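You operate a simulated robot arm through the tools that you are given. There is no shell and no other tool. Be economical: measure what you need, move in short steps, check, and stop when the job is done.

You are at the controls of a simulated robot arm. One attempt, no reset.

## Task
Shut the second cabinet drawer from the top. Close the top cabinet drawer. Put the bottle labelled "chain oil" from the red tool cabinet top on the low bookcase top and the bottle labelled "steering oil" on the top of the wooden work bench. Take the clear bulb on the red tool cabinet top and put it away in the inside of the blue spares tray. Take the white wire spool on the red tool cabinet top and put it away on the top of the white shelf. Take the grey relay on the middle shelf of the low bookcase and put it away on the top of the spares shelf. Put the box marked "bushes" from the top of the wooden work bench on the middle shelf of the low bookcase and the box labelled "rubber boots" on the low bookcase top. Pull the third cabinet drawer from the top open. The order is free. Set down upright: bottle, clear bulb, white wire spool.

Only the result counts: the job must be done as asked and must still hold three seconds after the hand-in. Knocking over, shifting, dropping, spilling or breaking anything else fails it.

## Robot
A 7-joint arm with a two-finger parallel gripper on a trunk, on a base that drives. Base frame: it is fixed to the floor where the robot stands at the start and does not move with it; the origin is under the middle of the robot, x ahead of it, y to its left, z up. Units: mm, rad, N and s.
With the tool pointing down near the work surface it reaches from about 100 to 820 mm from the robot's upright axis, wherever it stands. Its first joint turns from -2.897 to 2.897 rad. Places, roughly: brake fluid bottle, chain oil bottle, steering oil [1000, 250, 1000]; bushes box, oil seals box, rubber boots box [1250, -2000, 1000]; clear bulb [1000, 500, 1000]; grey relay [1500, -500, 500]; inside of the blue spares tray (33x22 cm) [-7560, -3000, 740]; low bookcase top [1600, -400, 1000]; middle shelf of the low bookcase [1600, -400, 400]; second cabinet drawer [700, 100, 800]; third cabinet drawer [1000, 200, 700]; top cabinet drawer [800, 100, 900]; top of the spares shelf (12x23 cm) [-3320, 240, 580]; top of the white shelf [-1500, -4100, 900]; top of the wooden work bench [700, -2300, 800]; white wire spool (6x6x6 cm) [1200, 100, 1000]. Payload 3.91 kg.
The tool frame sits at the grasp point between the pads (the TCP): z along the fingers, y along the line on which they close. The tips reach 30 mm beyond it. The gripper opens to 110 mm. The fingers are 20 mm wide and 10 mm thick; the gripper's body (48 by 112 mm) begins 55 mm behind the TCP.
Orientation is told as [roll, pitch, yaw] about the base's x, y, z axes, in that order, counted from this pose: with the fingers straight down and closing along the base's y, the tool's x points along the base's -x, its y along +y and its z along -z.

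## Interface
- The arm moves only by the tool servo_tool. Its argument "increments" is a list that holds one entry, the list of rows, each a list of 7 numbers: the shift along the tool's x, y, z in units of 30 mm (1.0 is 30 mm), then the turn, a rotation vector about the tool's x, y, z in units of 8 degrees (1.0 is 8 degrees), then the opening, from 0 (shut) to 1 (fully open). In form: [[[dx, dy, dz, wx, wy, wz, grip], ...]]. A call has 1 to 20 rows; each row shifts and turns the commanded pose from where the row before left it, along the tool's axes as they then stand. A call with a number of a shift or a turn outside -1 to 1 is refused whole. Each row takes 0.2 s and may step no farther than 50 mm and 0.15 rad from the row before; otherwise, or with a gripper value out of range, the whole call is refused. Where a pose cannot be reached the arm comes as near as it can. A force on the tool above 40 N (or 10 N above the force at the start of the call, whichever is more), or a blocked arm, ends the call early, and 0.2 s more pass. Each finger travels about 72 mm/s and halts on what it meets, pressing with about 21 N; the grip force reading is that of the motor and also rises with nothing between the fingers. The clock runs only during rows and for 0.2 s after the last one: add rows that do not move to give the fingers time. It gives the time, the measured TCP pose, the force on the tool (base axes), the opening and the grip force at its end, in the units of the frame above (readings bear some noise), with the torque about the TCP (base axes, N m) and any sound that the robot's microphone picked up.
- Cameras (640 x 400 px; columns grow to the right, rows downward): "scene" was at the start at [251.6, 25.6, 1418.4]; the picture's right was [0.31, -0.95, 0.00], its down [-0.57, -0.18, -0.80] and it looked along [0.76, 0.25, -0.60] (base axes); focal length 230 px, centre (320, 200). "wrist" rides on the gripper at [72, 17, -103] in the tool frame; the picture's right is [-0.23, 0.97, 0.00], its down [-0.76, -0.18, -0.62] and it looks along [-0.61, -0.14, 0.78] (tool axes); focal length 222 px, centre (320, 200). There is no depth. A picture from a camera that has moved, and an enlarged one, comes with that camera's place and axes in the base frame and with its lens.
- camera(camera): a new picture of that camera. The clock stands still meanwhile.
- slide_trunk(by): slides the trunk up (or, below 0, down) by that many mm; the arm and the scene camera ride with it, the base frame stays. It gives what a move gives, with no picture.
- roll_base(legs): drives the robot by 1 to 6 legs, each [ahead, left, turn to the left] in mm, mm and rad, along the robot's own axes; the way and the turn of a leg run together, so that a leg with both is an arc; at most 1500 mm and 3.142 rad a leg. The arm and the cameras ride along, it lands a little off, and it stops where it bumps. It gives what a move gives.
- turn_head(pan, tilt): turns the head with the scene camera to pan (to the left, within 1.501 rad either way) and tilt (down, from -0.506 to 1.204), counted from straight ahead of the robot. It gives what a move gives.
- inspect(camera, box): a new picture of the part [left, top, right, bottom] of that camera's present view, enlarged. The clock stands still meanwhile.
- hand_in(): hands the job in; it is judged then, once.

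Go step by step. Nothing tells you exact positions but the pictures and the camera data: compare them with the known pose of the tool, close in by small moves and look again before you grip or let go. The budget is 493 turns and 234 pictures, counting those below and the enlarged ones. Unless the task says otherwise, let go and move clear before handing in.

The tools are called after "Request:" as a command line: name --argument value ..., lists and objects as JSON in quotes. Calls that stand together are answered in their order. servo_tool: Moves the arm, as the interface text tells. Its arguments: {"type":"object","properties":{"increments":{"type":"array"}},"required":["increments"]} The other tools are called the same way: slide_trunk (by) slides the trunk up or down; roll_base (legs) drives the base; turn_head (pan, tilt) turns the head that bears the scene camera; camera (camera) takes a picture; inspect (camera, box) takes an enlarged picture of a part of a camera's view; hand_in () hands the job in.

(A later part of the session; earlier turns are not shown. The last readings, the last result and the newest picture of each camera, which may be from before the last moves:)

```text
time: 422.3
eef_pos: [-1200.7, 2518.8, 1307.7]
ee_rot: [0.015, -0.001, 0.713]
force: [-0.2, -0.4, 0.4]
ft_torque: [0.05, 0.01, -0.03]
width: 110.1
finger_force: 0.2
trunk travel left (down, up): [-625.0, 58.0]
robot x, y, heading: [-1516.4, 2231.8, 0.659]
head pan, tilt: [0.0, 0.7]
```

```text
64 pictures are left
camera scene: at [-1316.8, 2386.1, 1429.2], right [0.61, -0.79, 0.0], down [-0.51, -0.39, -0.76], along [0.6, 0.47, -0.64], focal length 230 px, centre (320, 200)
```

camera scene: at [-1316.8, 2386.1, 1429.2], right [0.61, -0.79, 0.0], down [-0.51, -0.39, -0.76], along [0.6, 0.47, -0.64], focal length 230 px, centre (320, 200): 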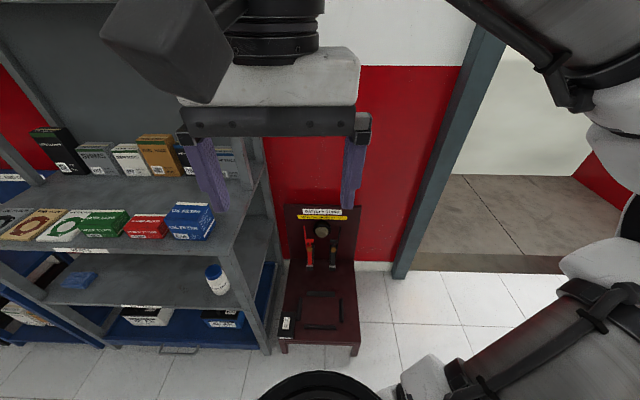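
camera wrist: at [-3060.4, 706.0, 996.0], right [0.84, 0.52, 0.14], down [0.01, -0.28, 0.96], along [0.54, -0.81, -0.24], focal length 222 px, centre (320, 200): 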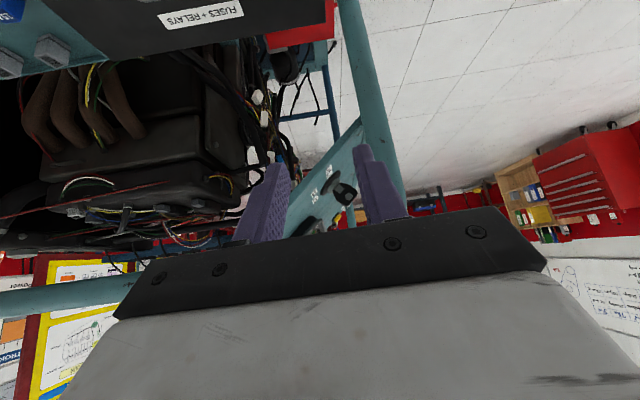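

Request:
roll_base --legs '[[-100, 0, -0.039], [0, -1450, 0], [0, -1480, 0]]'

Request:
camera --camera "scene"

```text
time: 445.7
eef_pos: [418.1, 43.3, 1306.5]
ee_rot: [0.017, -0.002, 0.681]
force: [0.4, -0.2, 0.2]
ft_torque: [0.0, 0.04, 0.01]
width: 109.8
finger_force: 0.1
trunk travel left (down, up): [-625.0, 58.0]
robot x, y, heading: [92.8, -233.7, 0.621]
head pan, tilt: [0.0, 0.7]
```

```text
63 pictures are left
camera scene: at [299.1, -85.6, 1429.3], right [0.58, -0.81, 0.0], down [-0.52, -0.38, -0.76], along [0.62, 0.45, -0.64], focal length 230 px, centre (320, 200)
```

scene: 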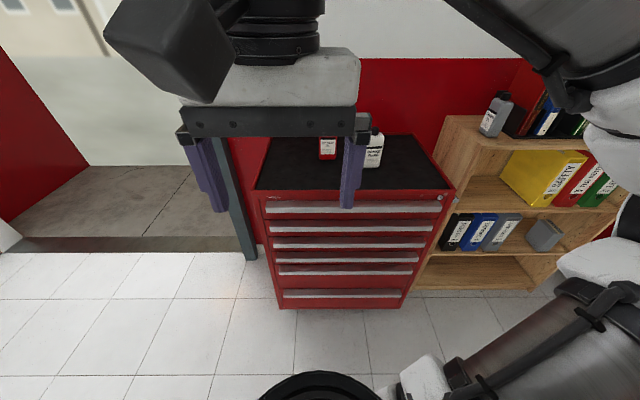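

Request:
roll_base --legs '[[385, 0, 0]]'

Request:
servo_tool --increments '[[[-0.8, -0.2, 0, 0.12, 0, 0.44, 1], [-0.8, -0.2, 0, 0, 0, 0, 1], [-0.8, -0.2, 0, 0, 0, 0, 1], [-0.8, -0.2, 0, 0, 0, 0, 1], [-0.8, -0.2, 0, 0, 0, 0, 1], [-0.8, -0.2, 0, 0, 0, 0, 1], [-0.8, -0.2, 0, 0, 0, 0, 1], [-0.8, -0.2, 0.3, 0, 0, 0, 1], [-0.8, -0.2, 0.9, 0, 0, 0, 1]]]'

Request:
camera --camera "wrist"

```text
time: 448.1
eef_pos: [726.8, 262.6, 1307.5]
ee_rot: [0.019, -0.001, 0.681]
force: [0.0, -0.7, -0.5]
ft_torque: [-0.02, -0.02, 0.01]
width: 110.0
finger_force: 0.1
trunk travel left (down, up): [-625.0, 58.0]
robot x, y, heading: [397.3, -13.5, 0.62]
head pan, tilt: [0.0, 0.7]
```

```text
time: 450.1
eef_pos: [933.1, 346.4, 1265.6]
ee_rot: [0.002, 0.0, 0.619]
force: [0.4, 0.0, -0.8]
ft_torque: [-0.05, 0.02, -0.03]
width: 109.7
finger_force: 0.1
out of reach, approached as far as the arm can: row 5, 6
trunk travel left (down, up): [-625.0, 58.0]
robot x, y, heading: [397.4, -15.8, 0.617]
head pan, tilt: [0.0, 0.7]
```

```text
62 pictures are left
camera wrist: at [864.5, 317.6, 1368.4], right [-0.38, 0.92, 0.0], down [0.72, 0.3, 0.62], along [0.58, 0.24, -0.78], focal length 222 px, centre (320, 200)
```

wrist: 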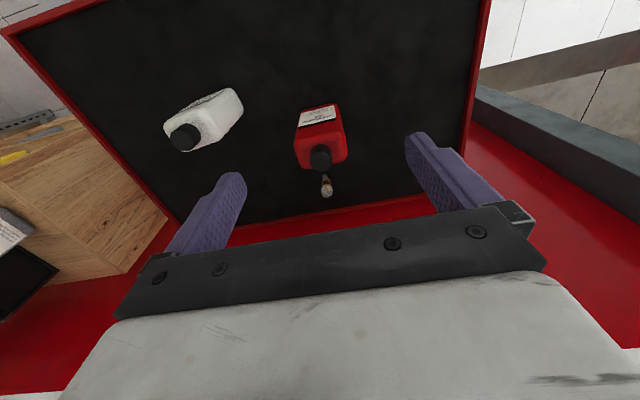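

Request:
servo_tool --increments '[[[-0.9, -0.22, 0.5, 0, 0, 0, 1], [-0.93, -0.22, 0.9, 0, 0, 0, 1], [0, 0, 0.9, 0, 0, 0, 1], [0, 0, 0.9, 0, 0, 0, 1], [0, 0, 0.9, 0, 0, 0, 1]]]'

Request:
camera --camera "wrist"

```text
time: 451.3
eef_pos: [984.4, 364.8, 1140.0]
ee_rot: [0.001, -0.001, 0.62]
force: [0.4, 0.2, 0.2]
ft_torque: [0.0, 0.01, 0.0]
width: 110.0
finger_force: 0.1
trunk travel left (down, up): [-625.0, 58.0]
robot x, y, heading: [400.8, -15.9, 0.618]
head pan, tilt: [0.0, 0.7]
```

```text
61 pictures are left
camera wrist: at [915.7, 336.6, 1243.6], right [-0.38, 0.93, 0.0], down [0.72, 0.3, 0.62], along [0.58, 0.24, -0.78], focal length 222 px, centre (320, 200)
```

wrist: 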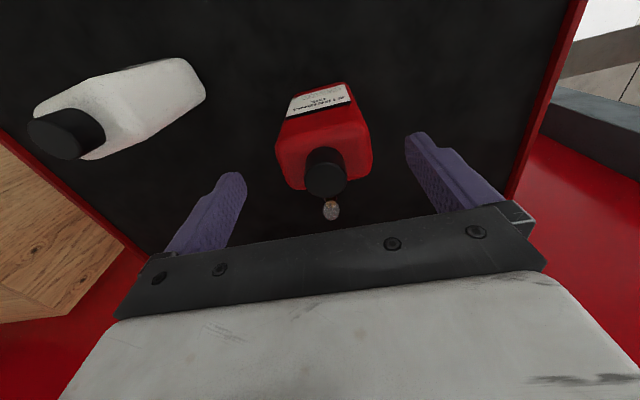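

Request:
servo_tool --increments '[[[0, 0.08, 0.8, 0, 0, 0, 1], [0, 0, 0.8, 0, 0, 0, 1], [0, 0, 0.73, 0, 0, 0, 1], [0, 0, 0, 0, 0, 0, 0.3], [0, 0, 0, 0, 0, 0, 0], [0, 0, 0, 0, 0, 0, 0], [0, 0, 0, 0, 0, 0, 0]]]'

Request:
servo_tool --increments '[[[0, 0, -0.9, 0, 0, 0, 0], [0, 0, -0.9, 0, 0, 0, 0], [0, 0, -0.9, 0, 0, 0, 0], [0, 0, -0.9, 0, 0, 0, 0], [0, 0, -0.9, 0, 0, 0, 0], [0, 0, -0.9, 0, 0, 0, 0], [0.9, 0, 0, 0, 0, 0, 0], [0.9, 0, 0, 0, 0, 0, 0], [0.9, 0, 0, 0, 0, 0, 0], [0.9, 0, 0, 0, 0, 0, 0], [0.9, 0, 0, 0, 0, 0, 0], [0.9, 0, 0, 0, 0, 0, 0]]]'

Request:
camera --camera "wrist"

```text
time: 452.9
eef_pos: [983.0, 367.7, 1071.7]
ee_rot: [0.0, -0.002, 0.618]
force: [6.3, -0.9, 13.7]
ft_torque: [-0.49, -0.64, 0.14]
width: 70.0
finger_force: 21.2
trunk travel left (down, up): [-625.0, 58.0]
robot x, y, heading: [400.1, -14.1, 0.619]
head pan, tilt: [0.0, 0.7]
```

```text
time: 455.5
eef_pos: [850.1, 273.5, 1233.7]
ee_rot: [0.0, -0.001, 0.619]
force: [0.4, 0.3, -4.4]
ft_torque: [0.0, 0.0, 0.01]
width: 70.1
finger_force: 21.4
trunk travel left (down, up): [-625.0, 58.0]
robot x, y, heading: [402.8, -12.2, 0.621]
head pan, tilt: [0.0, 0.7]
```

```text
60 pictures are left
camera wrist: at [781.5, 245.2, 1337.7], right [-0.38, 0.93, 0.0], down [0.72, 0.3, 0.62], along [0.58, 0.24, -0.78], focal length 222 px, centre (320, 200)
```

wrist: 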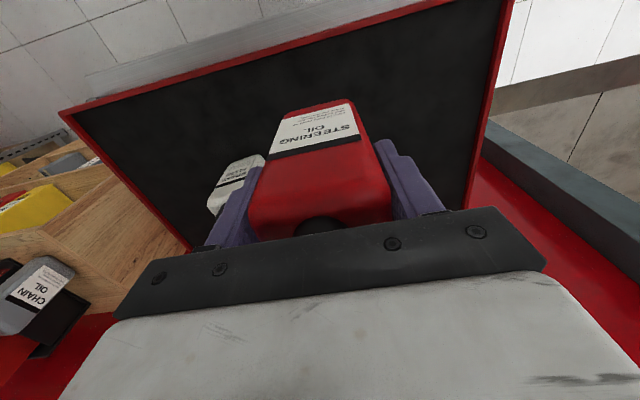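

Steering oil held (70 mm). Driving to the bench.

Request:
roll_base --legs '[[-700, 0, 0], [0, 0, -1.571], [1100, -150, 0]]'

Request:
turn_head --pan 0.0 --tilt 0.65

Request:
camera --camera "scene"

```text
time: 468.7
eef_pos: [634.7, -1877.4, 1234.8]
ee_rot: [0.002, -0.001, -0.955]
force: [-0.2, -0.2, -4.2]
ft_torque: [0.04, 0.01, 0.0]
width: 69.8
finger_force: 20.8
trunk travel left (down, up): [-625.0, 58.0]
robot x, y, heading: [349.7, -1423.4, -0.957]
head pan, tilt: [0.0, 0.7]
```

```text
time: 469.3
eef_pos: [635.5, -1879.0, 1233.4]
ee_rot: [0.002, 0.0, -0.956]
force: [-1.1, -0.7, -3.8]
ft_torque: [0.03, 0.02, -0.03]
width: 69.7
finger_force: 21.1
trunk travel left (down, up): [-625.0, 58.0]
robot x, y, heading: [347.0, -1424.8, -0.954]
head pan, tilt: [0.0, 0.649]
```

```text
59 pictures are left
camera scene: at [496.4, -1635.8, 1433.6], right [-0.82, -0.58, 0.0], down [-0.35, 0.49, -0.8], along [0.46, -0.65, -0.6], focal length 230 px, centre (320, 200)
```

scene: 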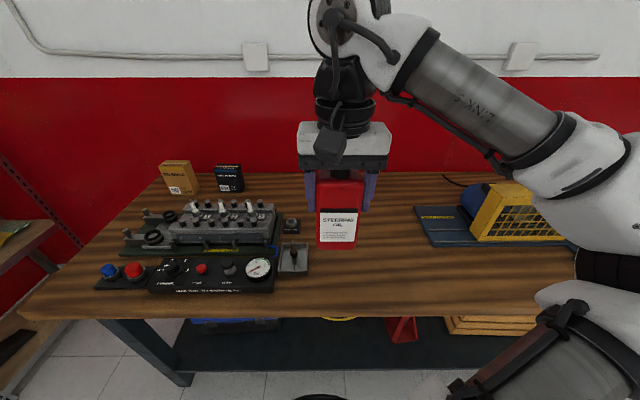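

Request:
roll_base --legs '[[200, -70, 0]]'

Request:
servo_tool --increments '[[[-0.8, 0, 0.9, 0, 0, 0, 0], [0, 0, 0.9, 0, 0, 0, 0], [0, 0, 0.9, 0, 0, 0, 0], [0, 0, 0.9, 0, 0, 0, 0], [0, 0, 0.9, 0, 0, 0, 0], [0, 0, 0.9, 0, 0, 0, 0], [0, 0, 0.9, 0, 0, 0, 0], [0, 0, 0.9, 0, 0, 0, 0], [0, 0, 0.6, 0, 0, 0, 0]]]'

Request:
camera --camera "scene"

```text
time: 471.0
eef_pos: [693.3, -2079.8, 1232.1]
ee_rot: [0.0, 0.0, -0.956]
force: [-0.3, -0.6, -4.6]
ft_torque: [0.02, 0.04, 0.02]
width: 70.1
finger_force: 20.9
trunk travel left (down, up): [-625.0, 58.0]
robot x, y, heading: [403.5, -1628.8, -0.955]
head pan, tilt: [0.0, 0.649]
```

```text
time: 473.0
eef_pos: [706.3, -2098.1, 998.8]
ee_rot: [0.002, 0.0, -0.956]
force: [-0.4, -0.5, -3.9]
ft_torque: [0.04, 0.01, 0.01]
width: 70.0
finger_force: 21.2
trunk travel left (down, up): [-625.0, 58.0]
robot x, y, heading: [408.0, -1629.9, -0.959]
head pan, tilt: [0.0, 0.649]
```

```text
58 pictures are left
camera scene: at [554.0, -1837.2, 1433.6], right [-0.82, -0.58, 0.0], down [-0.35, 0.49, -0.8], along [0.46, -0.65, -0.6], focal length 230 px, centre (320, 200)
```

scene: 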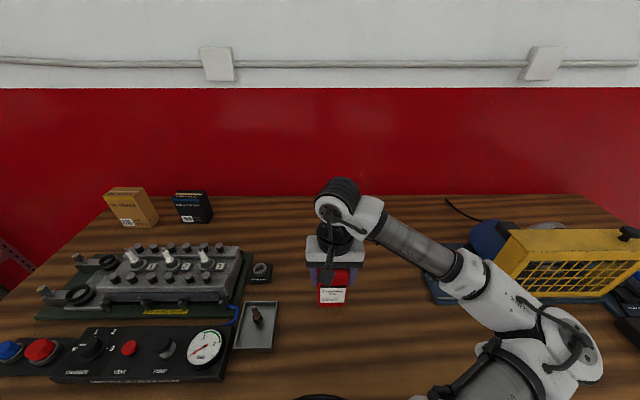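

Request:
servo_tool --increments '[[[0, 0, 0.5, 0, 0, 0, 0], [0, 0, 0.13, 0, 0, 0, 0], [0, 0, 0.1, 0, 0, 0, 0]]]'

Request:
servo_tool --increments '[[[0, 0, 0.1, 0, 0, 0, 0], [0, 0, 0.1, 0, 0, 0, 0]]]'

Request:
servo_tool --increments '[[[0, 0, 0.1, 0, 0, 0, 0], [0, 0, 0, 0, 0, 0, 0]]]'

Request:
servo_tool --increments '[[[0, 0, 0.1, 0, 0, 0, 0], [0, 0, 0, 0, 0, 0, 0]]]'

```text
time: 473.8
eef_pos: [707.5, -2098.5, 977.5]
ee_rot: [0.001, 0.0, -0.956]
force: [-0.9, 0.6, -4.8]
ft_torque: [0.02, -0.02, 0.0]
width: 69.8
finger_force: 21.1
trunk travel left (down, up): [-625.0, 58.0]
robot x, y, heading: [401.9, -1622.6, -0.955]
head pan, tilt: [0.0, 0.649]
```

```text
time: 474.4
eef_pos: [705.9, -2098.9, 971.9]
ee_rot: [0.002, 0.0, -0.954]
force: [-0.2, -0.2, -4.2]
ft_torque: [0.01, 0.03, -0.02]
width: 69.8
finger_force: 20.8
trunk travel left (down, up): [-625.0, 58.0]
robot x, y, heading: [405.5, -1626.5, -0.953]
head pan, tilt: [0.0, 0.649]
```

```text
time: 475.0
eef_pos: [706.0, -2098.5, 969.2]
ee_rot: [0.002, -0.001, -0.956]
force: [-0.7, 0.7, -4.6]
ft_torque: [0.04, 0.02, -0.01]
width: 69.9
finger_force: 21.3
trunk travel left (down, up): [-625.0, 58.0]
robot x, y, heading: [405.4, -1629.3, -0.953]
head pan, tilt: [0.0, 0.649]
```

```text
time: 475.6
eef_pos: [706.8, -2098.9, 965.3]
ee_rot: [0.001, 0.001, -0.957]
force: [0.2, 0.8, -4.3]
ft_torque: [0.01, 0.02, -0.02]
width: 70.2
finger_force: 20.9
trunk travel left (down, up): [-625.0, 58.0]
robot x, y, heading: [406.8, -1624.1, -0.955]
head pan, tilt: [0.0, 0.649]
```

Request:
servo_tool --increments '[[[0, 0, 0.1, 0, 0, 0, 0], [0, 0, 0, 0, 0, 0, 0]]]'

Request:
servo_tool --increments '[[[0, 0, 0.1, 0, 0, 0, 0], [0, 0, 0, 0, 0, 0, 0]]]'

Request:
servo_tool --increments '[[[0, 0, 0.1, 0, 0, 0, 0], [0, 0, 0, 0, 0, 0, 0]]]'

Request:
inspect --camera "scene" --box '[270, 210, 410, 320]'

```text
time: 476.2
eef_pos: [708.0, -2098.3, 962.5]
ee_rot: [0.001, -0.001, -0.956]
force: [0.3, 0.1, -3.9]
ft_torque: [0.01, -0.03, 0.02]
width: 70.0
finger_force: 21.3
trunk travel left (down, up): [-625.0, 58.0]
robot x, y, heading: [409.4, -1629.5, -0.954]
head pan, tilt: [0.0, 0.649]
```

```text
time: 476.8
eef_pos: [707.5, -2097.6, 961.9]
ee_rot: [0.0, -0.004, -0.957]
force: [2.1, -2.7, 27.9]
ft_torque: [-0.2, 0.55, 0.13]
width: 69.8
finger_force: 21.3
trunk travel left (down, up): [-625.0, 58.0]
robot x, y, heading: [406.3, -1622.3, -0.958]
head pan, tilt: [0.0, 0.649]
```

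```text
time: 477.1
eef_pos: [707.6, -2099.0, 962.2]
ee_rot: [0.003, -0.008, -0.956]
force: [-1.4, 2.7, 25.3]
ft_torque: [0.51, 0.77, 0.06]
width: 70.1
finger_force: 21.2
trunk travel left (down, up): [-625.0, 58.0]
robot x, y, heading: [407.0, -1627.1, -0.955]
head pan, tilt: [0.0, 0.649]
stopped in row 1: the force on the tool passed its limit at 44 N (the readings are from after the stop); the commanded pose is now the measured one
```

```text
3.64 times, centred on (340, 265) of scene
camera zoom: at [553.1, -1835.2, 1434.1], right [-0.82, -0.58, 0.0], down [-0.35, 0.49, -0.8], along [0.46, -0.65, -0.6], focal length 835 px, centre (247, -36)
```

zoom: 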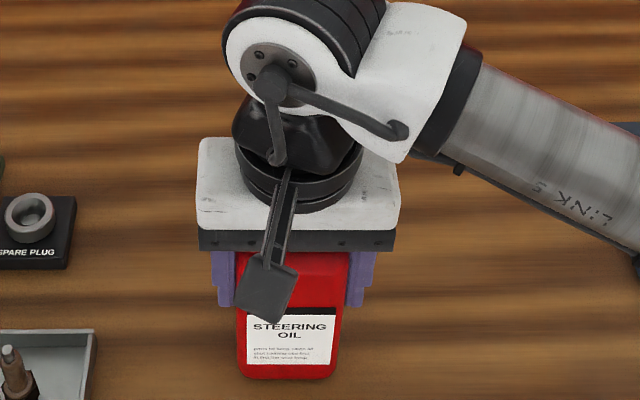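

Request:
servo_tool --increments '[[[0, 0, -0.05, 0, 0, 0, 0.95], [0, 0, 0, 0, 0, 0, 0.95], [0, 0, 0, 0, 0, 0, 0.95], [0, 0, -0.5, 0, 0, 0, 0.95], [0, 0, -0.9, 0, 0, 0, 0.95], [0, 0, -0.9, 0, 0, 0, 0.95], [0, 0, -0.9, 0, 0, 0, 0.95], [0, 0, -0.9, 0, 0, 0, 0.95], [0, 0, -0.9, 0, 0, 0, 0.95], [0, 0, -0.9, 0, 0, 0, 0.95], [0, 0, -0.9, 0, 0, 0, 1]]]'

Request:
servo_tool --increments '[[[0, 0, 0, 0, 0, 1, 1], [0, 0, 0, 0, 0, 1, 1], [0, 0, 0, 0, 0, 1, 1], [0, 0, 0, 0, 0, 1, 1], [0, 0, 0, 0, 0, 1, 1], [0, 0, 0, 0, 0, 1, 1], [0, 0, 0, 0, 0, 1, 1], [0, 0, 0, 0, 0, 1, 1], [0, 0, 0, 0, 0, 1, 1], [0, 0, 0, 0, 0, 1, 1], [0, 0, 0, 0, 0, 1, 1], [0, 0, 0, 0, 0, 0.25, 1]]]'

Request:
roll_base --legs '[[0, 450, 0], [45, 0, 0]]'

Request:
camera --camera "scene"

```text
time: 479.5
eef_pos: [706.2, -2099.3, 1166.2]
ee_rot: [0.002, -0.005, -0.956]
force: [-0.3, -0.6, -0.2]
ft_torque: [0.04, 0.01, -0.01]
width: 110.1
finger_force: 0.2
trunk travel left (down, up): [-625.0, 58.0]
robot x, y, heading: [405.5, -1627.6, -0.956]
head pan, tilt: [0.0, 0.649]
```

```text
time: 482.1
eef_pos: [708.9, -2100.3, 1165.1]
ee_rot: [0.006, 0.002, -2.529]
force: [0.1, 0.3, -0.9]
ft_torque: [0.03, 0.01, -0.01]
width: 110.0
finger_force: 0.0
trunk travel left (down, up): [-625.0, 58.0]
robot x, y, heading: [404.2, -1627.5, -0.955]
head pan, tilt: [0.0, 0.649]
```

```text
time: 486.6
eef_pos: [1092.9, -1883.6, 1163.6]
ee_rot: [0.003, 0.003, -2.537]
force: [1.2, -0.2, -1.1]
ft_torque: [0.0, 0.04, -0.04]
width: 110.2
finger_force: 0.1
trunk travel left (down, up): [-625.0, 58.0]
robot x, y, heading: [795.3, -1406.0, -0.962]
head pan, tilt: [0.0, 0.649]
```

```text
56 pictures are left
camera scene: at [941.9, -1620.8, 1433.3], right [-0.82, -0.57, 0.0], down [-0.35, 0.5, -0.8], along [0.46, -0.65, -0.61], focal length 230 px, centre (320, 200)
```

scene: 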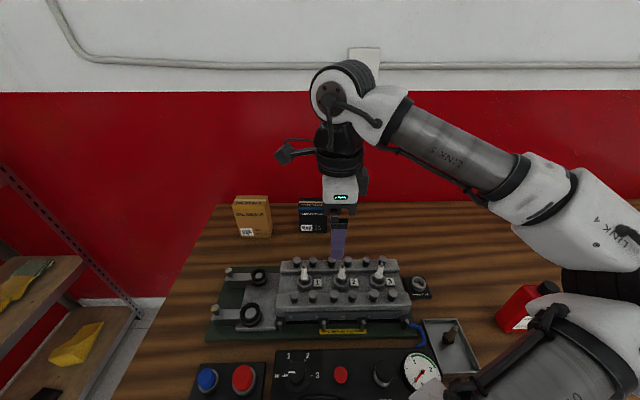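

Request:
roll_base --legs '[[14, 0, 0.01]]'

Request:
servo_tool --increments '[[[0.17, 0.9, 0, 0, 0, 0, 1], [0.17, 0.9, 0, 0, 0, 0, 1], [0.17, 0.9, 0, 0, 0, 0, 1], [0.17, 0.9, 0, 0, 0, 0, 1], [0.17, 0.9, 0, 0, 0, 0, 1], [0.17, 0.9, 0, 0, 0, 0, 1], [0.17, 0.9, 0, 0, 0, 0, 1], [0.17, 0.9, 0, 0, 0, 0, 1], [0.17, 0.9, 0, 0, 0, 0, 1], [0.17, 0.9, 0, 0, 0, 0, 1]]]'

Request:
camera --camera "wrist"

```text
time: 487.4
eef_pos: [1106.6, -1892.0, 1163.8]
ee_rot: [0.005, 0.001, -2.525]
force: [-0.1, -1.0, -0.2]
ft_torque: [0.05, 0.02, -0.02]
width: 110.0
finger_force: 0.1
trunk travel left (down, up): [-625.0, 58.0]
robot x, y, heading: [805.8, -1420.8, -0.95]
head pan, tilt: [0.0, 0.649]
```

```text
time: 489.6
eef_pos: [1304.6, -2081.6, 1165.8]
ee_rot: [0.006, 0.0, -2.527]
force: [-0.1, -0.5, -0.4]
ft_torque: [0.0, 0.05, 0.0]
width: 109.9
finger_force: 0.0
trunk travel left (down, up): [-625.0, 58.0]
robot x, y, heading: [805.4, -1418.5, -0.953]
head pan, tilt: [0.0, 0.649]
```

```text
55 pictures are left
camera wrist: at [1373.3, -2053.6, 1268.5], right [0.38, -0.93, 0.0], down [-0.73, -0.29, 0.62], along [-0.57, -0.24, -0.78], focal length 222 px, centre (320, 200)
```

wrist: 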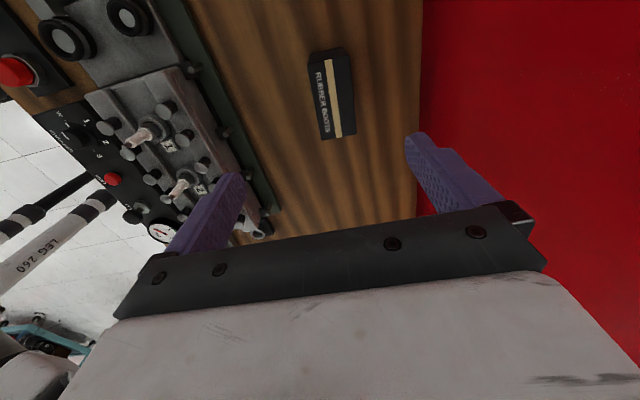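

Request:
servo_tool --increments '[[[0.05, 0.47, 0.9, 0, 0, 0, 1], [0, 0, 0.9, 0, 0, 0, 1], [0, 0, 0.9, 0, 0, 0, 1], [0, 0, 0.9, 0, 0, 0, 1], [0, 0, 0.9, 0, 0, 0, 1]]]'

Request:
camera --camera "wrist"

```text
time: 490.8
eef_pos: [1310.0, -2092.6, 1027.9]
ee_rot: [0.005, 0.002, -2.528]
force: [0.6, 0.6, 0.0]
ft_torque: [-0.02, 0.04, 0.0]
width: 110.0
finger_force: 0.1
trunk travel left (down, up): [-625.0, 58.0]
robot x, y, heading: [802.4, -1421.7, -0.955]
head pan, tilt: [0.0, 0.649]
```

```text
54 pictures are left
camera wrist: at [1378.8, -2065.3, 1133.9], right [0.38, -0.93, 0.0], down [-0.73, -0.29, 0.62], along [-0.57, -0.24, -0.78], focal length 222 px, centre (320, 200)
```

wrist: 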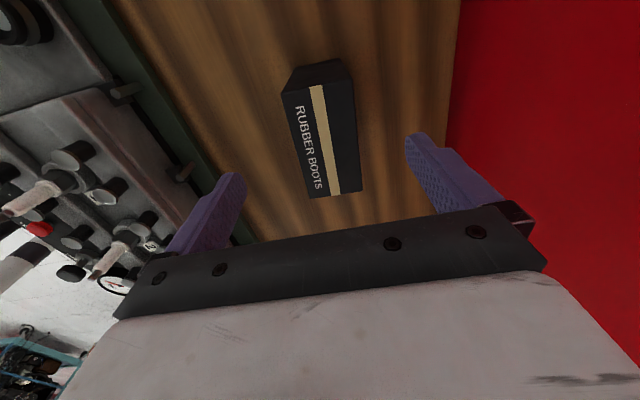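

Request:
servo_tool --increments '[[[0, 0, 0.9, 0, 0, 0, 1], [0, 0, 0.9, 0, 0, 0, 1], [0, 0, 0.9, 0, 0, 0, 1], [0, 0, 0.45, 0, 0, 0, 1], [0, 0, 0, 0, 0, 0, 0.5], [0, 0, 0, 0, 0, 0, 0], [0, 0, 0, 0, 0, 0, 0], [0, 0, 0, 0, 0, 0, 0], [0, 0, 0, 0, 0, 0, 0]]]'

Request:
servo_tool --increments '[[[0, 0, -0.9, 0, 0, 0, 0], [0, 0, -0.9, 0, 0, 0, 0], [0, 0, -0.9, 0, 0, 0, 0], [0, 0, -0.9, 0, 0, 0, 0], [0, 0, -0.9, 0, 0, 0, 0], [0, 0, -0.9, 0, 0, 0, 0], [0, 0, -0.9, 0, 0, 0, 0], [0, -0.9, -0.9, 0, 0, 0, 0], [0, -0.9, 0, 0, 0, 0, 0], [0, -0.9, 0, 0, 0, 0, 0], [0, -0.9, 0, 0, 0, 0, 0], [0, -0.9, 0, 0, 0, 0, 0], [0, -0.9, 0, 0, 0, 0, 0], [0, -0.9, 0, 0, 0, 0, 0], [0, -0.9, 0, 0, 0, 0, 0]]]'

Request:
camera --camera "wrist"

```text
time: 492.8
eef_pos: [1312.9, -2093.0, 936.4]
ee_rot: [0.005, 0.001, -2.524]
force: [0.3, 0.2, -0.2]
ft_torque: [0.11, -0.11, -0.01]
width: 51.5
finger_force: 21.3
trunk travel left (down, up): [-625.0, 58.0]
robot x, y, heading: [803.5, -1419.2, -0.952]
head pan, tilt: [0.0, 0.649]
```

```text
time: 495.9
eef_pos: [1186.4, -1917.1, 1151.9]
ee_rot: [0.004, 0.003, -2.526]
force: [-0.1, 0.4, -2.7]
ft_torque: [-0.01, -0.03, 0.0]
width: 51.6
finger_force: 21.3
trunk travel left (down, up): [-625.0, 58.0]
robot x, y, heading: [802.0, -1419.3, -0.95]
head pan, tilt: [0.0, 0.649]
```

```text
53 pictures are left
camera wrist: at [1255.4, -1888.9, 1256.6], right [0.38, -0.93, 0.0], down [-0.73, -0.29, 0.62], along [-0.57, -0.24, -0.78], focal length 222 px, centre (320, 200)
```

wrist: 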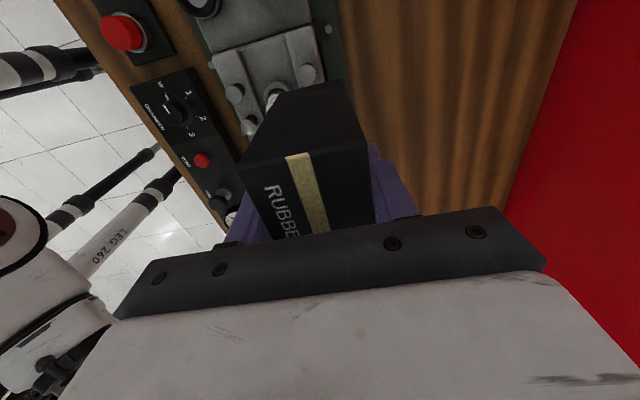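

Request:
roll_base --legs '[[-600, 0, 0]]'

Request:
servo_tool --increments '[[[0, 0, 0, 0, 0, -1, 0], [0, 0, 0, 0, 0, -1, 0], [0, 0, 0, 0, 0, -1, 0], [0, 0, 0, 0, 0, -1, 0], [0, 0, 0, 0, 0, -1, 0], [0, 0, 0, 0, 0, -1, 0], [0, 0, 0, 0, 0, -1, 0], [0, 0, 0, 0, 0, -1, 0], [0, 0, 0, 0, 0, -1, 0], [0, 0, 0, 0, 0, -1, 0], [0, 0, 0, 0, 0, -1, 0], [0, 0, 0, 0, 0, -0.25, 0]]]'

Request:
slide_trunk --by 50

Request:
roll_base --legs '[[0, 0, 1.571], [0, -485, 0], [400, 0, 0]]'

Request:
camera --camera "scene"

```text
time: 499.3
eef_pos: [846.3, -1435.6, 1152.4]
ee_rot: [0.005, 0.003, -2.517]
force: [-0.3, -0.2, -2.5]
ft_torque: [-0.01, 0.02, 0.02]
width: 51.4
finger_force: 21.4
trunk travel left (down, up): [-625.0, 58.0]
robot x, y, heading: [461.2, -937.8, -0.942]
head pan, tilt: [0.0, 0.649]
```

```text
time: 501.9
eef_pos: [845.8, -1434.9, 1153.0]
ee_rot: [0.001, -0.006, -0.946]
force: [-0.8, 0.9, -2.2]
ft_torque: [0.01, 0.01, 0.0]
width: 51.4
finger_force: 20.4
trunk travel left (down, up): [-625.0, 58.0]
robot x, y, heading: [460.5, -938.8, -0.945]
head pan, tilt: [0.0, 0.649]
```

```text
time: 502.8
eef_pos: [846.2, -1436.0, 1201.7]
ee_rot: [0.0, -0.004, -0.948]
force: [-0.6, 0.6, -2.0]
ft_torque: [0.01, 0.04, 0.01]
width: 51.4
finger_force: 21.1
trunk travel left (down, up): [-675.0, 8.0]
robot x, y, heading: [461.7, -941.0, -0.947]
head pan, tilt: [0.0, 0.649]
```

```text
time: 513.1
eef_pos: [1574.9, -746.3, 1203.1]
ee_rot: [-0.001, -0.004, 0.585]
force: [0.2, -1.2, -2.6]
ft_torque: [-0.02, 0.04, 0.0]
width: 51.6
finger_force: 21.6
trunk travel left (down, up): [-675.0, 8.0]
robot x, y, heading: [1064.5, -1119.1, 0.594]
head pan, tilt: [0.0, 0.649]
```

```text
52 pictures are left
camera scene: at [1278.7, -973.0, 1483.5], right [0.55, -0.83, 0.0], down [-0.5, -0.34, -0.8], along [0.66, 0.44, -0.61], focal length 230 px, centre (320, 200)
```

scene: 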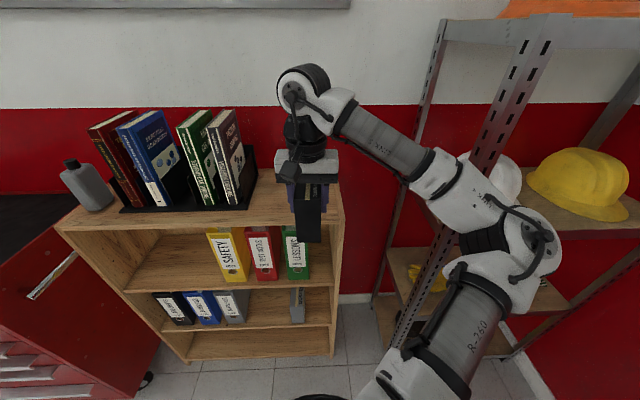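

Request:
roll_base --legs '[[187, 20, 0.024]]'

Request:
servo_tool --increments '[[[0, 0, 0.9, 0, 0, 0, 0], [0, 0, 0.5, 0, 0, 0, 0], [0, 0, 0.2, 0, 0, 0, 0]]]'

Request:
inspect --camera "scene" --box '[220, 110, 420, 235]'

```text
time: 514.6
eef_pos: [1707.1, -612.4, 1201.5]
ee_rot: [0.002, -0.003, 0.61]
force: [0.3, -0.2, -2.1]
ft_torque: [-0.03, 0.01, 0.02]
width: 51.4
finger_force: 20.8
trunk travel left (down, up): [-675.0, 8.0]
robot x, y, heading: [1205.4, -993.1, 0.613]
head pan, tilt: [0.0, 0.649]
```

```text
time: 515.4
eef_pos: [1706.4, -612.0, 1154.7]
ee_rot: [0.002, -0.005, 0.611]
force: [-0.9, -0.3, -1.9]
ft_torque: [-0.03, 0.03, -0.02]
width: 51.2
finger_force: 21.5
trunk travel left (down, up): [-675.0, 8.0]
robot x, y, heading: [1202.9, -993.1, 0.615]
head pan, tilt: [0.0, 0.649]
```

```text
3.20 times, centred on (320, 172) of scene
camera zoom: at [1414.9, -847.2, 1483.6], right [0.58, -0.82, 0.0], down [-0.49, -0.35, -0.8], along [0.65, 0.46, -0.6], focal length 735 px, centre (320, 288)
```

zoom: 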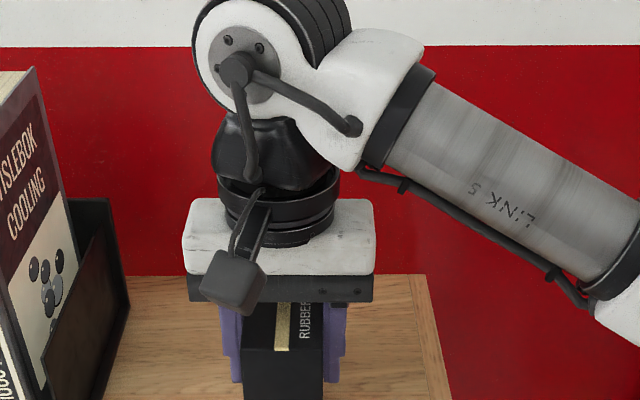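

Request:
servo_tool --increments '[[[0, 0, 0.3, 0, 0, 0, 0], [0, 0, 0.13, 0, 0, 0, 0]]]'

Request:
servo_tool --increments '[[[0, 0, 0.1, 0, 0, 0, 0], [0, 0, 0, 0, 0, 0, 0]]]'

Request:
servo_tool --increments '[[[0, 0, 0.1, 0, 0, 0, 0], [0, 0, 0, 0, 0, 0, 0]]]'

Request:
servo_tool --increments '[[[0, 0, 0.1, 0, 0, 0, 0], [0, 0, 0, 0, 0, 0, 0]]]'

```text
time: 516.0
eef_pos: [1706.5, -611.7, 1140.6]
ee_rot: [0.003, -0.004, 0.611]
force: [-0.4, -0.9, -2.5]
ft_torque: [-0.07, 0.02, 0.05]
width: 51.1
finger_force: 21.0
trunk travel left (down, up): [-675.0, 8.0]
robot x, y, heading: [1203.8, -994.1, 0.613]
head pan, tilt: [0.0, 0.649]
```

```text
time: 516.6
eef_pos: [1706.8, -612.8, 1139.5]
ee_rot: [0.002, -0.006, 0.61]
force: [-0.1, -0.1, -2.3]
ft_torque: [0.01, -0.01, 0.0]
width: 51.6
finger_force: 21.2
trunk travel left (down, up): [-675.0, 8.0]
robot x, y, heading: [1206.6, -993.9, 0.613]
head pan, tilt: [0.0, 0.649]
```

```text
time: 517.2
eef_pos: [1706.3, -613.5, 1138.6]
ee_rot: [0.001, -0.008, 0.611]
force: [5.0, 4.0, 18.1]
ft_torque: [-0.43, 0.02, 0.06]
width: 51.7
finger_force: 21.4
trunk travel left (down, up): [-675.0, 8.0]
robot x, y, heading: [1209.1, -995.8, 0.612]
head pan, tilt: [0.0, 0.649]
```

```text
time: 517.8
eef_pos: [1705.3, -613.7, 1134.1]
ee_rot: [0.002, -0.008, 0.612]
force: [2.8, 0.2, 23.3]
ft_torque: [-0.34, -0.32, 0.06]
width: 51.7
finger_force: 21.0
trunk travel left (down, up): [-675.0, 8.0]
robot x, y, heading: [1205.9, -992.6, 0.612]
head pan, tilt: [0.0, 0.649]
```

Request:
servo_tool --increments '[[[0, 0, -0.1, 0, 0, 0, 0.8], [0, 0, 0, 0, 0, 0, 0.8], [0, 0, 0, 0, 0, 0, 0.8], [0, 0, -0.5, 0, 0, 0, 0.8], [0, 0, -0.9, 0, 0, 0, 0.8], [0, 0, -0.9, 0, 0, 0, 0.8], [0, 0, -0.9, 0, 0, 0, 0.8], [0, 0, -0.9, 0, 0, 0, 0.8], [0.9, 0, -0.5, 0, 0, 0, 0.8], [0.9, 0, 0, 0, 0, 0, 0.8], [0.9, 0, 0, 0, 0, 0, 0.8], [0.9, 0, 0, 0, 0, 0, 0.8]]]'

Request:
roll_base --legs '[[-150, 0, 0.008]]'

Request:
camera --camera "scene"

```text
time: 520.4
eef_pos: [1617.3, -675.2, 1274.0]
ee_rot: [0.002, -0.005, 0.612]
force: [0.3, 0.0, 0.5]
ft_torque: [-0.01, -0.05, 0.0]
width: 88.0
finger_force: 0.1
trunk travel left (down, up): [-675.0, 8.0]
robot x, y, heading: [1202.3, -996.6, 0.619]
head pan, tilt: [0.0, 0.649]
```

```text
time: 521.8
eef_pos: [1492.2, -757.6, 1275.4]
ee_rot: [0.001, -0.004, 0.62]
force: [0.0, 0.2, 0.0]
ft_torque: [-0.01, -0.01, 0.0]
width: 87.8
finger_force: 0.1
trunk travel left (down, up): [-675.0, 8.0]
robot x, y, heading: [1079.7, -1077.6, 0.625]
head pan, tilt: [0.0, 0.649]
```

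```text
50 pictures are left
camera scene: at [1291.0, -932.5, 1483.9], right [0.58, -0.81, 0.0], down [-0.49, -0.35, -0.8], along [0.65, 0.47, -0.6], focal length 230 px, centre (320, 200)
```

scene: 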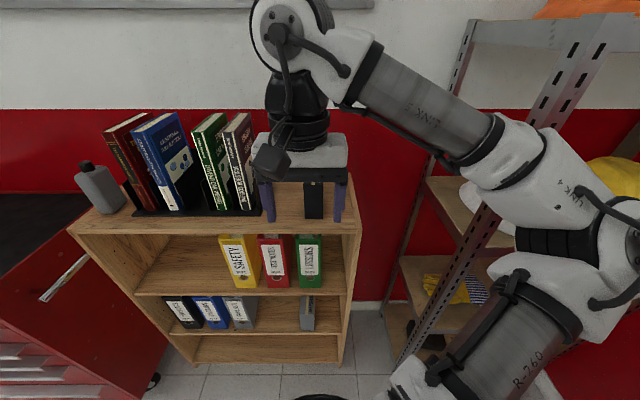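

Request:
roll_base --legs '[[-250, 0, -0.005], [0, 1210, 0], [390, 0, 0]]'

Request:
servo_tool --increments '[[[-0.9, 0, 0.3, 0, 0, 0, 0.8], [-0.9, 0, 0.3, 0, 0, 0, 0.8], [-0.9, 0, 0.3, 0, 0, 0, 0.8], [-0.9, 0, 0.3, 0, 0, 0, 0.8], [-0.9, 0, 0.3, 0, 0, 0, 0.8], [-0.9, 0, 0.3, 0, 0, 0, 0.8], [-0.9, 0, 0.3, 0, 0, 0, 0.8]]]'

Request:
camera --camera "wrist"

```text
time: 534.8
eef_pos: [920.3, 295.3, 1275.1]
ee_rot: [0.002, -0.004, 0.615]
force: [-0.1, -0.3, -0.1]
ft_torque: [0.0, 0.02, 0.02]
width: 88.0
finger_force: 0.1
trunk travel left (down, up): [-675.0, 8.0]
robot x, y, heading: [509.0, -31.1, 0.613]
head pan, tilt: [0.0, 0.649]
```

```text
time: 536.4
eef_pos: [1076.0, 404.9, 1210.5]
ee_rot: [0.002, -0.003, 0.614]
force: [-1.2, -0.1, -0.3]
ft_torque: [0.01, 0.01, -0.02]
width: 88.0
finger_force: 0.0
trunk travel left (down, up): [-675.0, 8.0]
robot x, y, heading: [510.0, -20.4, 0.62]
head pan, tilt: [0.0, 0.649]
```

```text
49 pictures are left
camera wrist: at [1006.7, 376.3, 1314.7], right [-0.38, 0.93, 0.0], down [0.72, 0.29, 0.63], along [0.58, 0.24, -0.78], focal length 222 px, centre (320, 200)
```

wrist: 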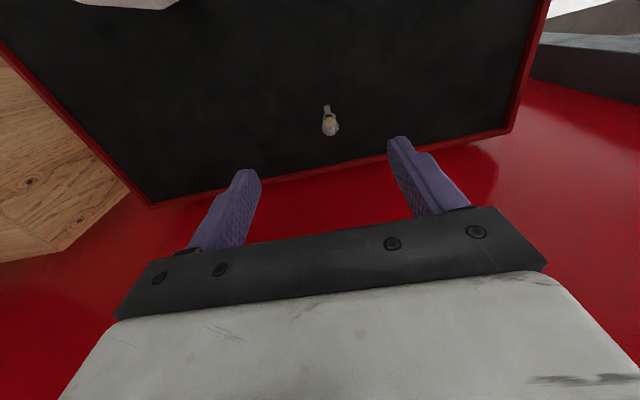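

Request:
inspect --camera "wrist" --box '[290, 90, 370, 140]'

Request:
inspect --camera "scene" --box '[250, 90, 410, 190]'

```text
8.00 times, centred on (330, 115) of wrist
camera zoom: at [1006.7, 376.3, 1314.7], right [-0.38, 0.93, 0.0], down [0.72, 0.29, 0.63], along [0.58, 0.24, -0.78], focal length 1777 px, centre (240, 880)
```

zoom: 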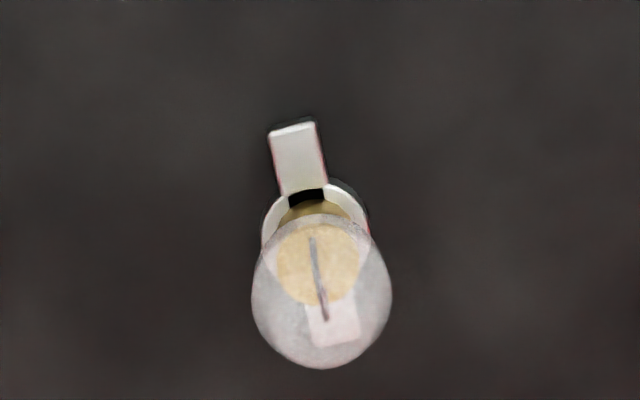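

```text
4.00 times, centred on (330, 140) of scene
camera zoom: at [717.6, 122.4, 1483.5], right [0.58, -0.82, 0.0], down [-0.49, -0.35, -0.8], along [0.65, 0.46, -0.6], focal length 919 px, centre (280, 440)
```

zoom: 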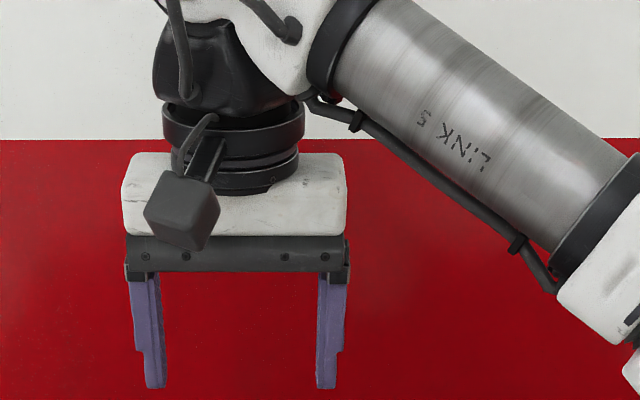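

Bulb triangulated: upright on its base at about s=1156, t=289, glass centre z≈1000. Moving above it and descending part-way.

Request:
servo_tool --increments '[[[-0.75, 0.11, 0.6, 0, 0, 0, 0.7], [-0.75, 0.11, 0.9, 0, 0, 0, 0.6], [0, 0, 0.9, 0, 0, 0, 0.6], [0, 0, 0.9, 0, 0, 0, 0.6], [0, 0, 0.9, 0, 0, 0, 0.6]]]'

Request:
camera --camera "wrist"

```text
time: 537.6
eef_pos: [1108.8, 436.2, 1086.0]
ee_rot: [0.001, -0.006, 0.614]
force: [-0.6, -0.5, 0.6]
ft_torque: [0.02, -0.02, 0.01]
width: 65.8
finger_force: 0.0
trunk travel left (down, up): [-675.0, 8.0]
robot x, y, heading: [507.6, -27.9, 0.615]
head pan, tilt: [0.0, 0.649]
```

```text
46 pictures are left
camera wrist: at [1039.9, 407.6, 1189.7], right [-0.38, 0.93, 0.0], down [0.72, 0.29, 0.63], along [0.58, 0.24, -0.78], focal length 222 px, centre (320, 200)
```

wrist: 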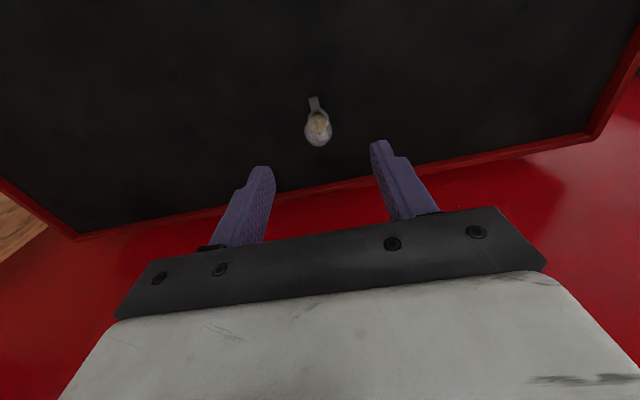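

Request:
servo_tool --increments '[[[0, -0.03, 0.9, 0, 0, 0, 0.6], [0, 0, 0.9, 0, 0, 0, 0.6], [0, 0, 0.8, 0, 0, 0, 0.6], [0, 0, 0.33, 0, 0, 0, 0.6], [0, 0, 0, 0, 0, 0, 0.3], [0, 0, 0, 0, 0, 0, 0], [0, 0, 0, 0, 0, 0, 0], [0, 0, 0, 0, 0, 0, 0]]]'

Request:
camera --camera "wrist"

```text
time: 539.4
eef_pos: [1109.8, 436.5, 998.6]
ee_rot: [0.002, -0.006, 0.616]
force: [-0.4, -0.8, -0.1]
ft_torque: [-0.03, 0.01, -0.01]
width: 23.6
finger_force: 20.9
trunk travel left (down, up): [-675.0, 8.0]
robot x, y, heading: [511.7, -28.3, 0.619]
head pan, tilt: [0.0, 0.649]
```

```text
45 pictures are left
camera wrist: at [1041.3, 406.9, 1101.8], right [-0.38, 0.93, 0.0], down [0.72, 0.29, 0.63], along [0.58, 0.24, -0.78], focal length 222 px, centre (320, 200)
```

wrist: 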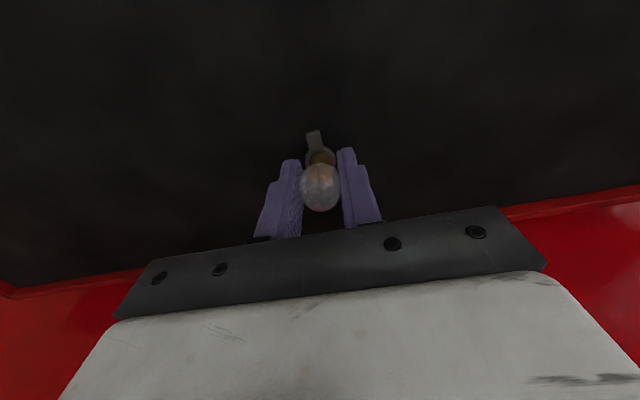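

Bulb held. Lifting, backing off and heading across the room toward the blue spares tray via safe waypoints.

Request:
servo_tool --increments '[[[0, 0, -0.6, 0, 0, 0, 0], [0, 0, -0.9, 0, 0, 0, 0], [0, 0, -0.9, 0, 0, 0, 0], [0, 0, -0.9, 0, 0, 0, 0], [0, 0, -0.9, 0, 0, 0, 0], [0, 0, -0.9, 0, 0, 0, 0], [0, 0, -0.9, 0, 0, 0, 0], [0, 0, -0.9, 0, 0, 0, 0], [0.9, 0, 0, 0, 0, 0, 0], [0.9, 0, 0, 0, 0, 0, 0], [0.9, 0, 0, 0, 0, 0, 0], [0.9, 0, 0, 0, 0, 0, 0], [0.9, 0, 0, 0, 0, 0, 0], [0.9, 0, 0, 0, 0, 0, 0], [0.9, 0, 0, 0, 0, 0, 0], [0.9, 0, 0, 0, 0, 0, 0], [0.9, 0, 0, 0, 0, 0, 0]]]'

Request:
roll_base --legs '[[-450, 0, 0], [0, 0, 2.721], [1300, 0, 0], [1295, 0, 0], [0, 0, 0.19], [1000, 0, 0]]'

Request:
turn_head --pan 0.1 --tilt 0.35

Request:
camera --camera "scene"

```text
time: 543.0
eef_pos: [909.6, 294.5, 1206.1]
ee_rot: [0.003, -0.006, 0.615]
force: [-0.4, 0.0, -0.6]
ft_torque: [0.05, 0.02, -0.02]
width: 23.8
finger_force: 21.0
trunk travel left (down, up): [-675.0, 8.0]
robot x, y, heading: [510.4, -25.9, 0.617]
head pan, tilt: [0.0, 0.649]
```

```text
time: 561.3
eef_pos: [-2103.4, -790.0, 1207.9]
ee_rot: [0.003, -0.005, -2.921]
force: [1.2, 1.3, -0.9]
ft_torque: [-0.07, 0.05, 0.03]
width: 23.6
finger_force: 21.2
trunk travel left (down, up): [-675.0, 8.0]
robot x, y, heading: [-1613.1, -648.8, -2.92]
head pan, tilt: [0.0, 0.649]
stopped in leg 4: the robot was blocked; the commanded pose is now the measured one
```

```text
time: 562.1
eef_pos: [-2106.1, -792.8, 1205.4]
ee_rot: [0.003, -0.005, -2.918]
force: [0.2, 0.0, -0.1]
ft_torque: [-0.01, -0.04, -0.01]
width: 23.9
finger_force: 20.9
trunk travel left (down, up): [-675.0, 8.0]
robot x, y, heading: [-1607.1, -654.1, -2.921]
head pan, tilt: [0.099, 0.351]
```

```text
44 pictures are left
camera scene: at [-1867.8, -719.3, 1510.7], right [-0.32, 0.95, 0.0], down [0.33, 0.11, -0.94], along [-0.89, -0.3, -0.34], focal length 230 px, centre (320, 200)
```

scene: 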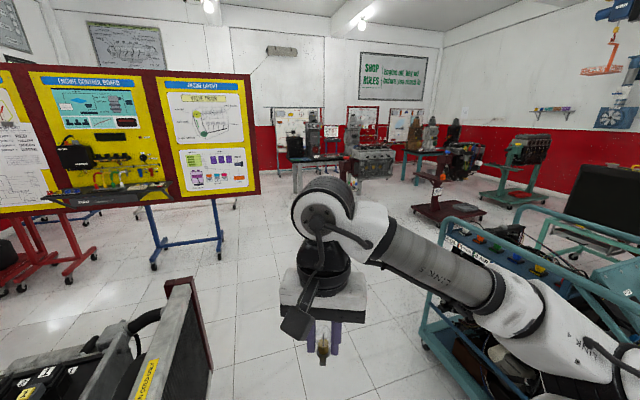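

Request:
roll_base --legs '[[-40, 0, 0]]'

Request:
turn_head --pan 0.8 --tilt 0.7

Request:
camera --camera "scene"

Request:
turn_head --pan -0.8 --tilt 0.7

Request:
camera --camera "scene"

```text
time: 562.9
eef_pos: [-2066.3, -784.4, 1206.6]
ee_rot: [0.002, -0.007, -2.92]
force: [0.8, 0.7, -0.5]
ft_torque: [-0.04, 0.05, 0.02]
width: 23.9
finger_force: 20.5
trunk travel left (down, up): [-675.0, 8.0]
robot x, y, heading: [-1573.8, -643.5, -2.923]
head pan, tilt: [0.099, 0.351]
```

```text
time: 564.0
eef_pos: [-2067.2, -784.2, 1205.5]
ee_rot: [0.003, -0.003, -2.922]
force: [0.0, -0.4, 0.0]
ft_torque: [0.02, 0.04, 0.03]
width: 23.8
finger_force: 20.8
trunk travel left (down, up): [-675.0, 8.0]
robot x, y, heading: [-1570.8, -646.1, -2.923]
head pan, tilt: [0.799, 0.7]
```

```text
43 pictures are left
camera scene: at [-1785.6, -754.4, 1479.3], right [-0.85, 0.52, 0.0], down [0.34, 0.55, -0.77], along [-0.4, -0.65, -0.64], focal length 230 px, centre (320, 200)
```

scene: 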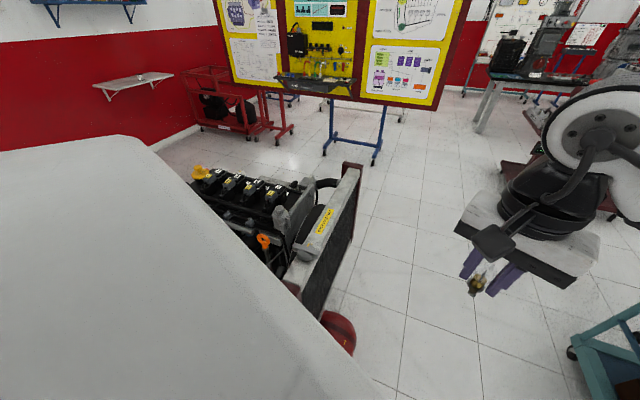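

```text
time: 565.7
eef_pos: [-2067.4, -785.5, 1205.0]
ee_rot: [0.002, -0.004, -2.92]
force: [0.6, 0.2, -0.4]
ft_torque: [-0.03, -0.01, 0.01]
width: 24.0
finger_force: 21.1
trunk travel left (down, up): [-675.0, 8.0]
robot x, y, heading: [-1576.1, -647.1, -2.923]
head pan, tilt: [-0.799, 0.7]
```

```text
42 pictures are left
camera scene: at [-1812.2, -635.6, 1479.3], right [0.55, 0.84, 0.0], down [0.54, -0.35, -0.76], along [-0.64, 0.42, -0.64], focal length 230 px, centre (320, 200)
```

scene: 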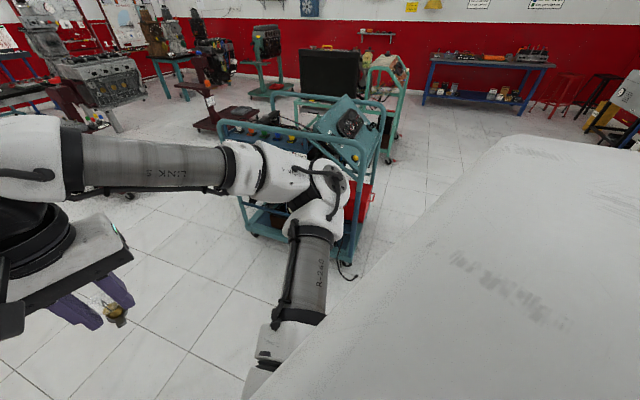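

Something beside the engine stand blocks the direct way. I'll go round it on the wider bench side, then cross toward the tray.

Request:
roll_base --legs '[[-200, 0, 0], [0, 0, 0.403], [0, 1480, 0], [1000, 0, 0], [900, 0, 0]]'

Request:
roll_base --legs '[[0, -1000, 0], [0, -1000, 0]]'

Request:
turn_head --pan 0.1 --tilt 0.4

Request:
camera --camera "scene"

```text
time: 588.7
eef_pos: [-2436.1, -3236.0, 1205.6]
ee_rot: [0.001, -0.005, -2.502]
force: [0.4, -0.3, -0.9]
ft_torque: [-0.03, 0.04, -0.02]
width: 24.1
finger_force: 21.0
trunk travel left (down, up): [-675.0, 8.0]
robot x, y, heading: [-2041.3, -2903.2, -2.495]
head pan, tilt: [-0.799, 0.7]
```

```text
time: 604.4
eef_pos: [-3620.8, -1623.4, 1205.7]
ee_rot: [0.003, -0.005, -2.524]
force: [0.5, 0.1, 0.3]
ft_torque: [-0.03, -0.02, 0.0]
width: 24.1
finger_force: 21.0
trunk travel left (down, up): [-675.0, 8.0]
robot x, y, heading: [-3220.9, -1302.0, -2.519]
head pan, tilt: [-0.799, 0.7]
```

```text
time: 605.6
eef_pos: [-3620.5, -1625.2, 1206.0]
ee_rot: [0.003, -0.005, -2.522]
force: [-0.5, -0.2, -0.5]
ft_torque: [-0.01, 0.01, 0.01]
width: 23.7
finger_force: 21.0
trunk travel left (down, up): [-675.0, 8.0]
robot x, y, heading: [-3221.3, -1302.8, -2.522]
head pan, tilt: [0.099, 0.4]
```

```text
41 pictures are left
camera scene: at [-3429.5, -1463.4, 1506.1], right [-0.66, 0.75, 0.0], down [0.29, 0.26, -0.92], along [-0.69, -0.61, -0.39], focal length 230 px, centre (320, 200)
```

scene: 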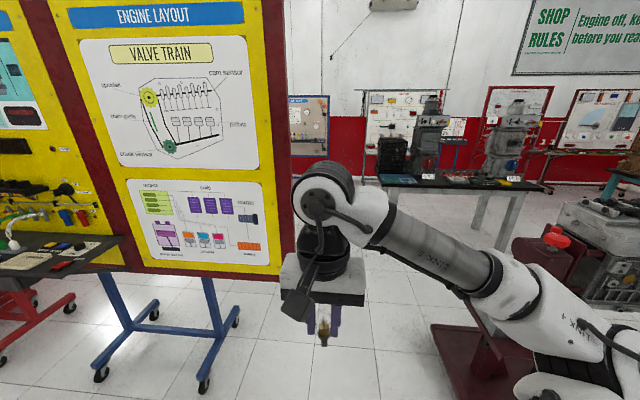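

Request:
inspect --camera "scene" --box '[350, 80, 590, 230]'

```text
2.67 times, centred on (470, 155) of scene
camera zoom: at [-3429.5, -1463.4, 1506.1], right [-0.66, 0.75, 0.0], down [0.29, 0.26, -0.92], along [-0.69, -0.61, -0.39], focal length 612 px, centre (-80, 320)
```

zoom: 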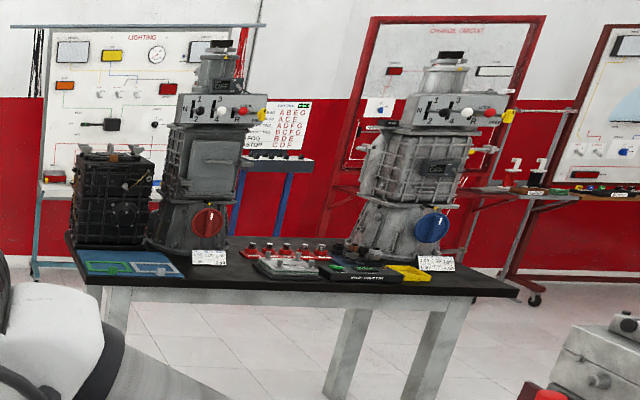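

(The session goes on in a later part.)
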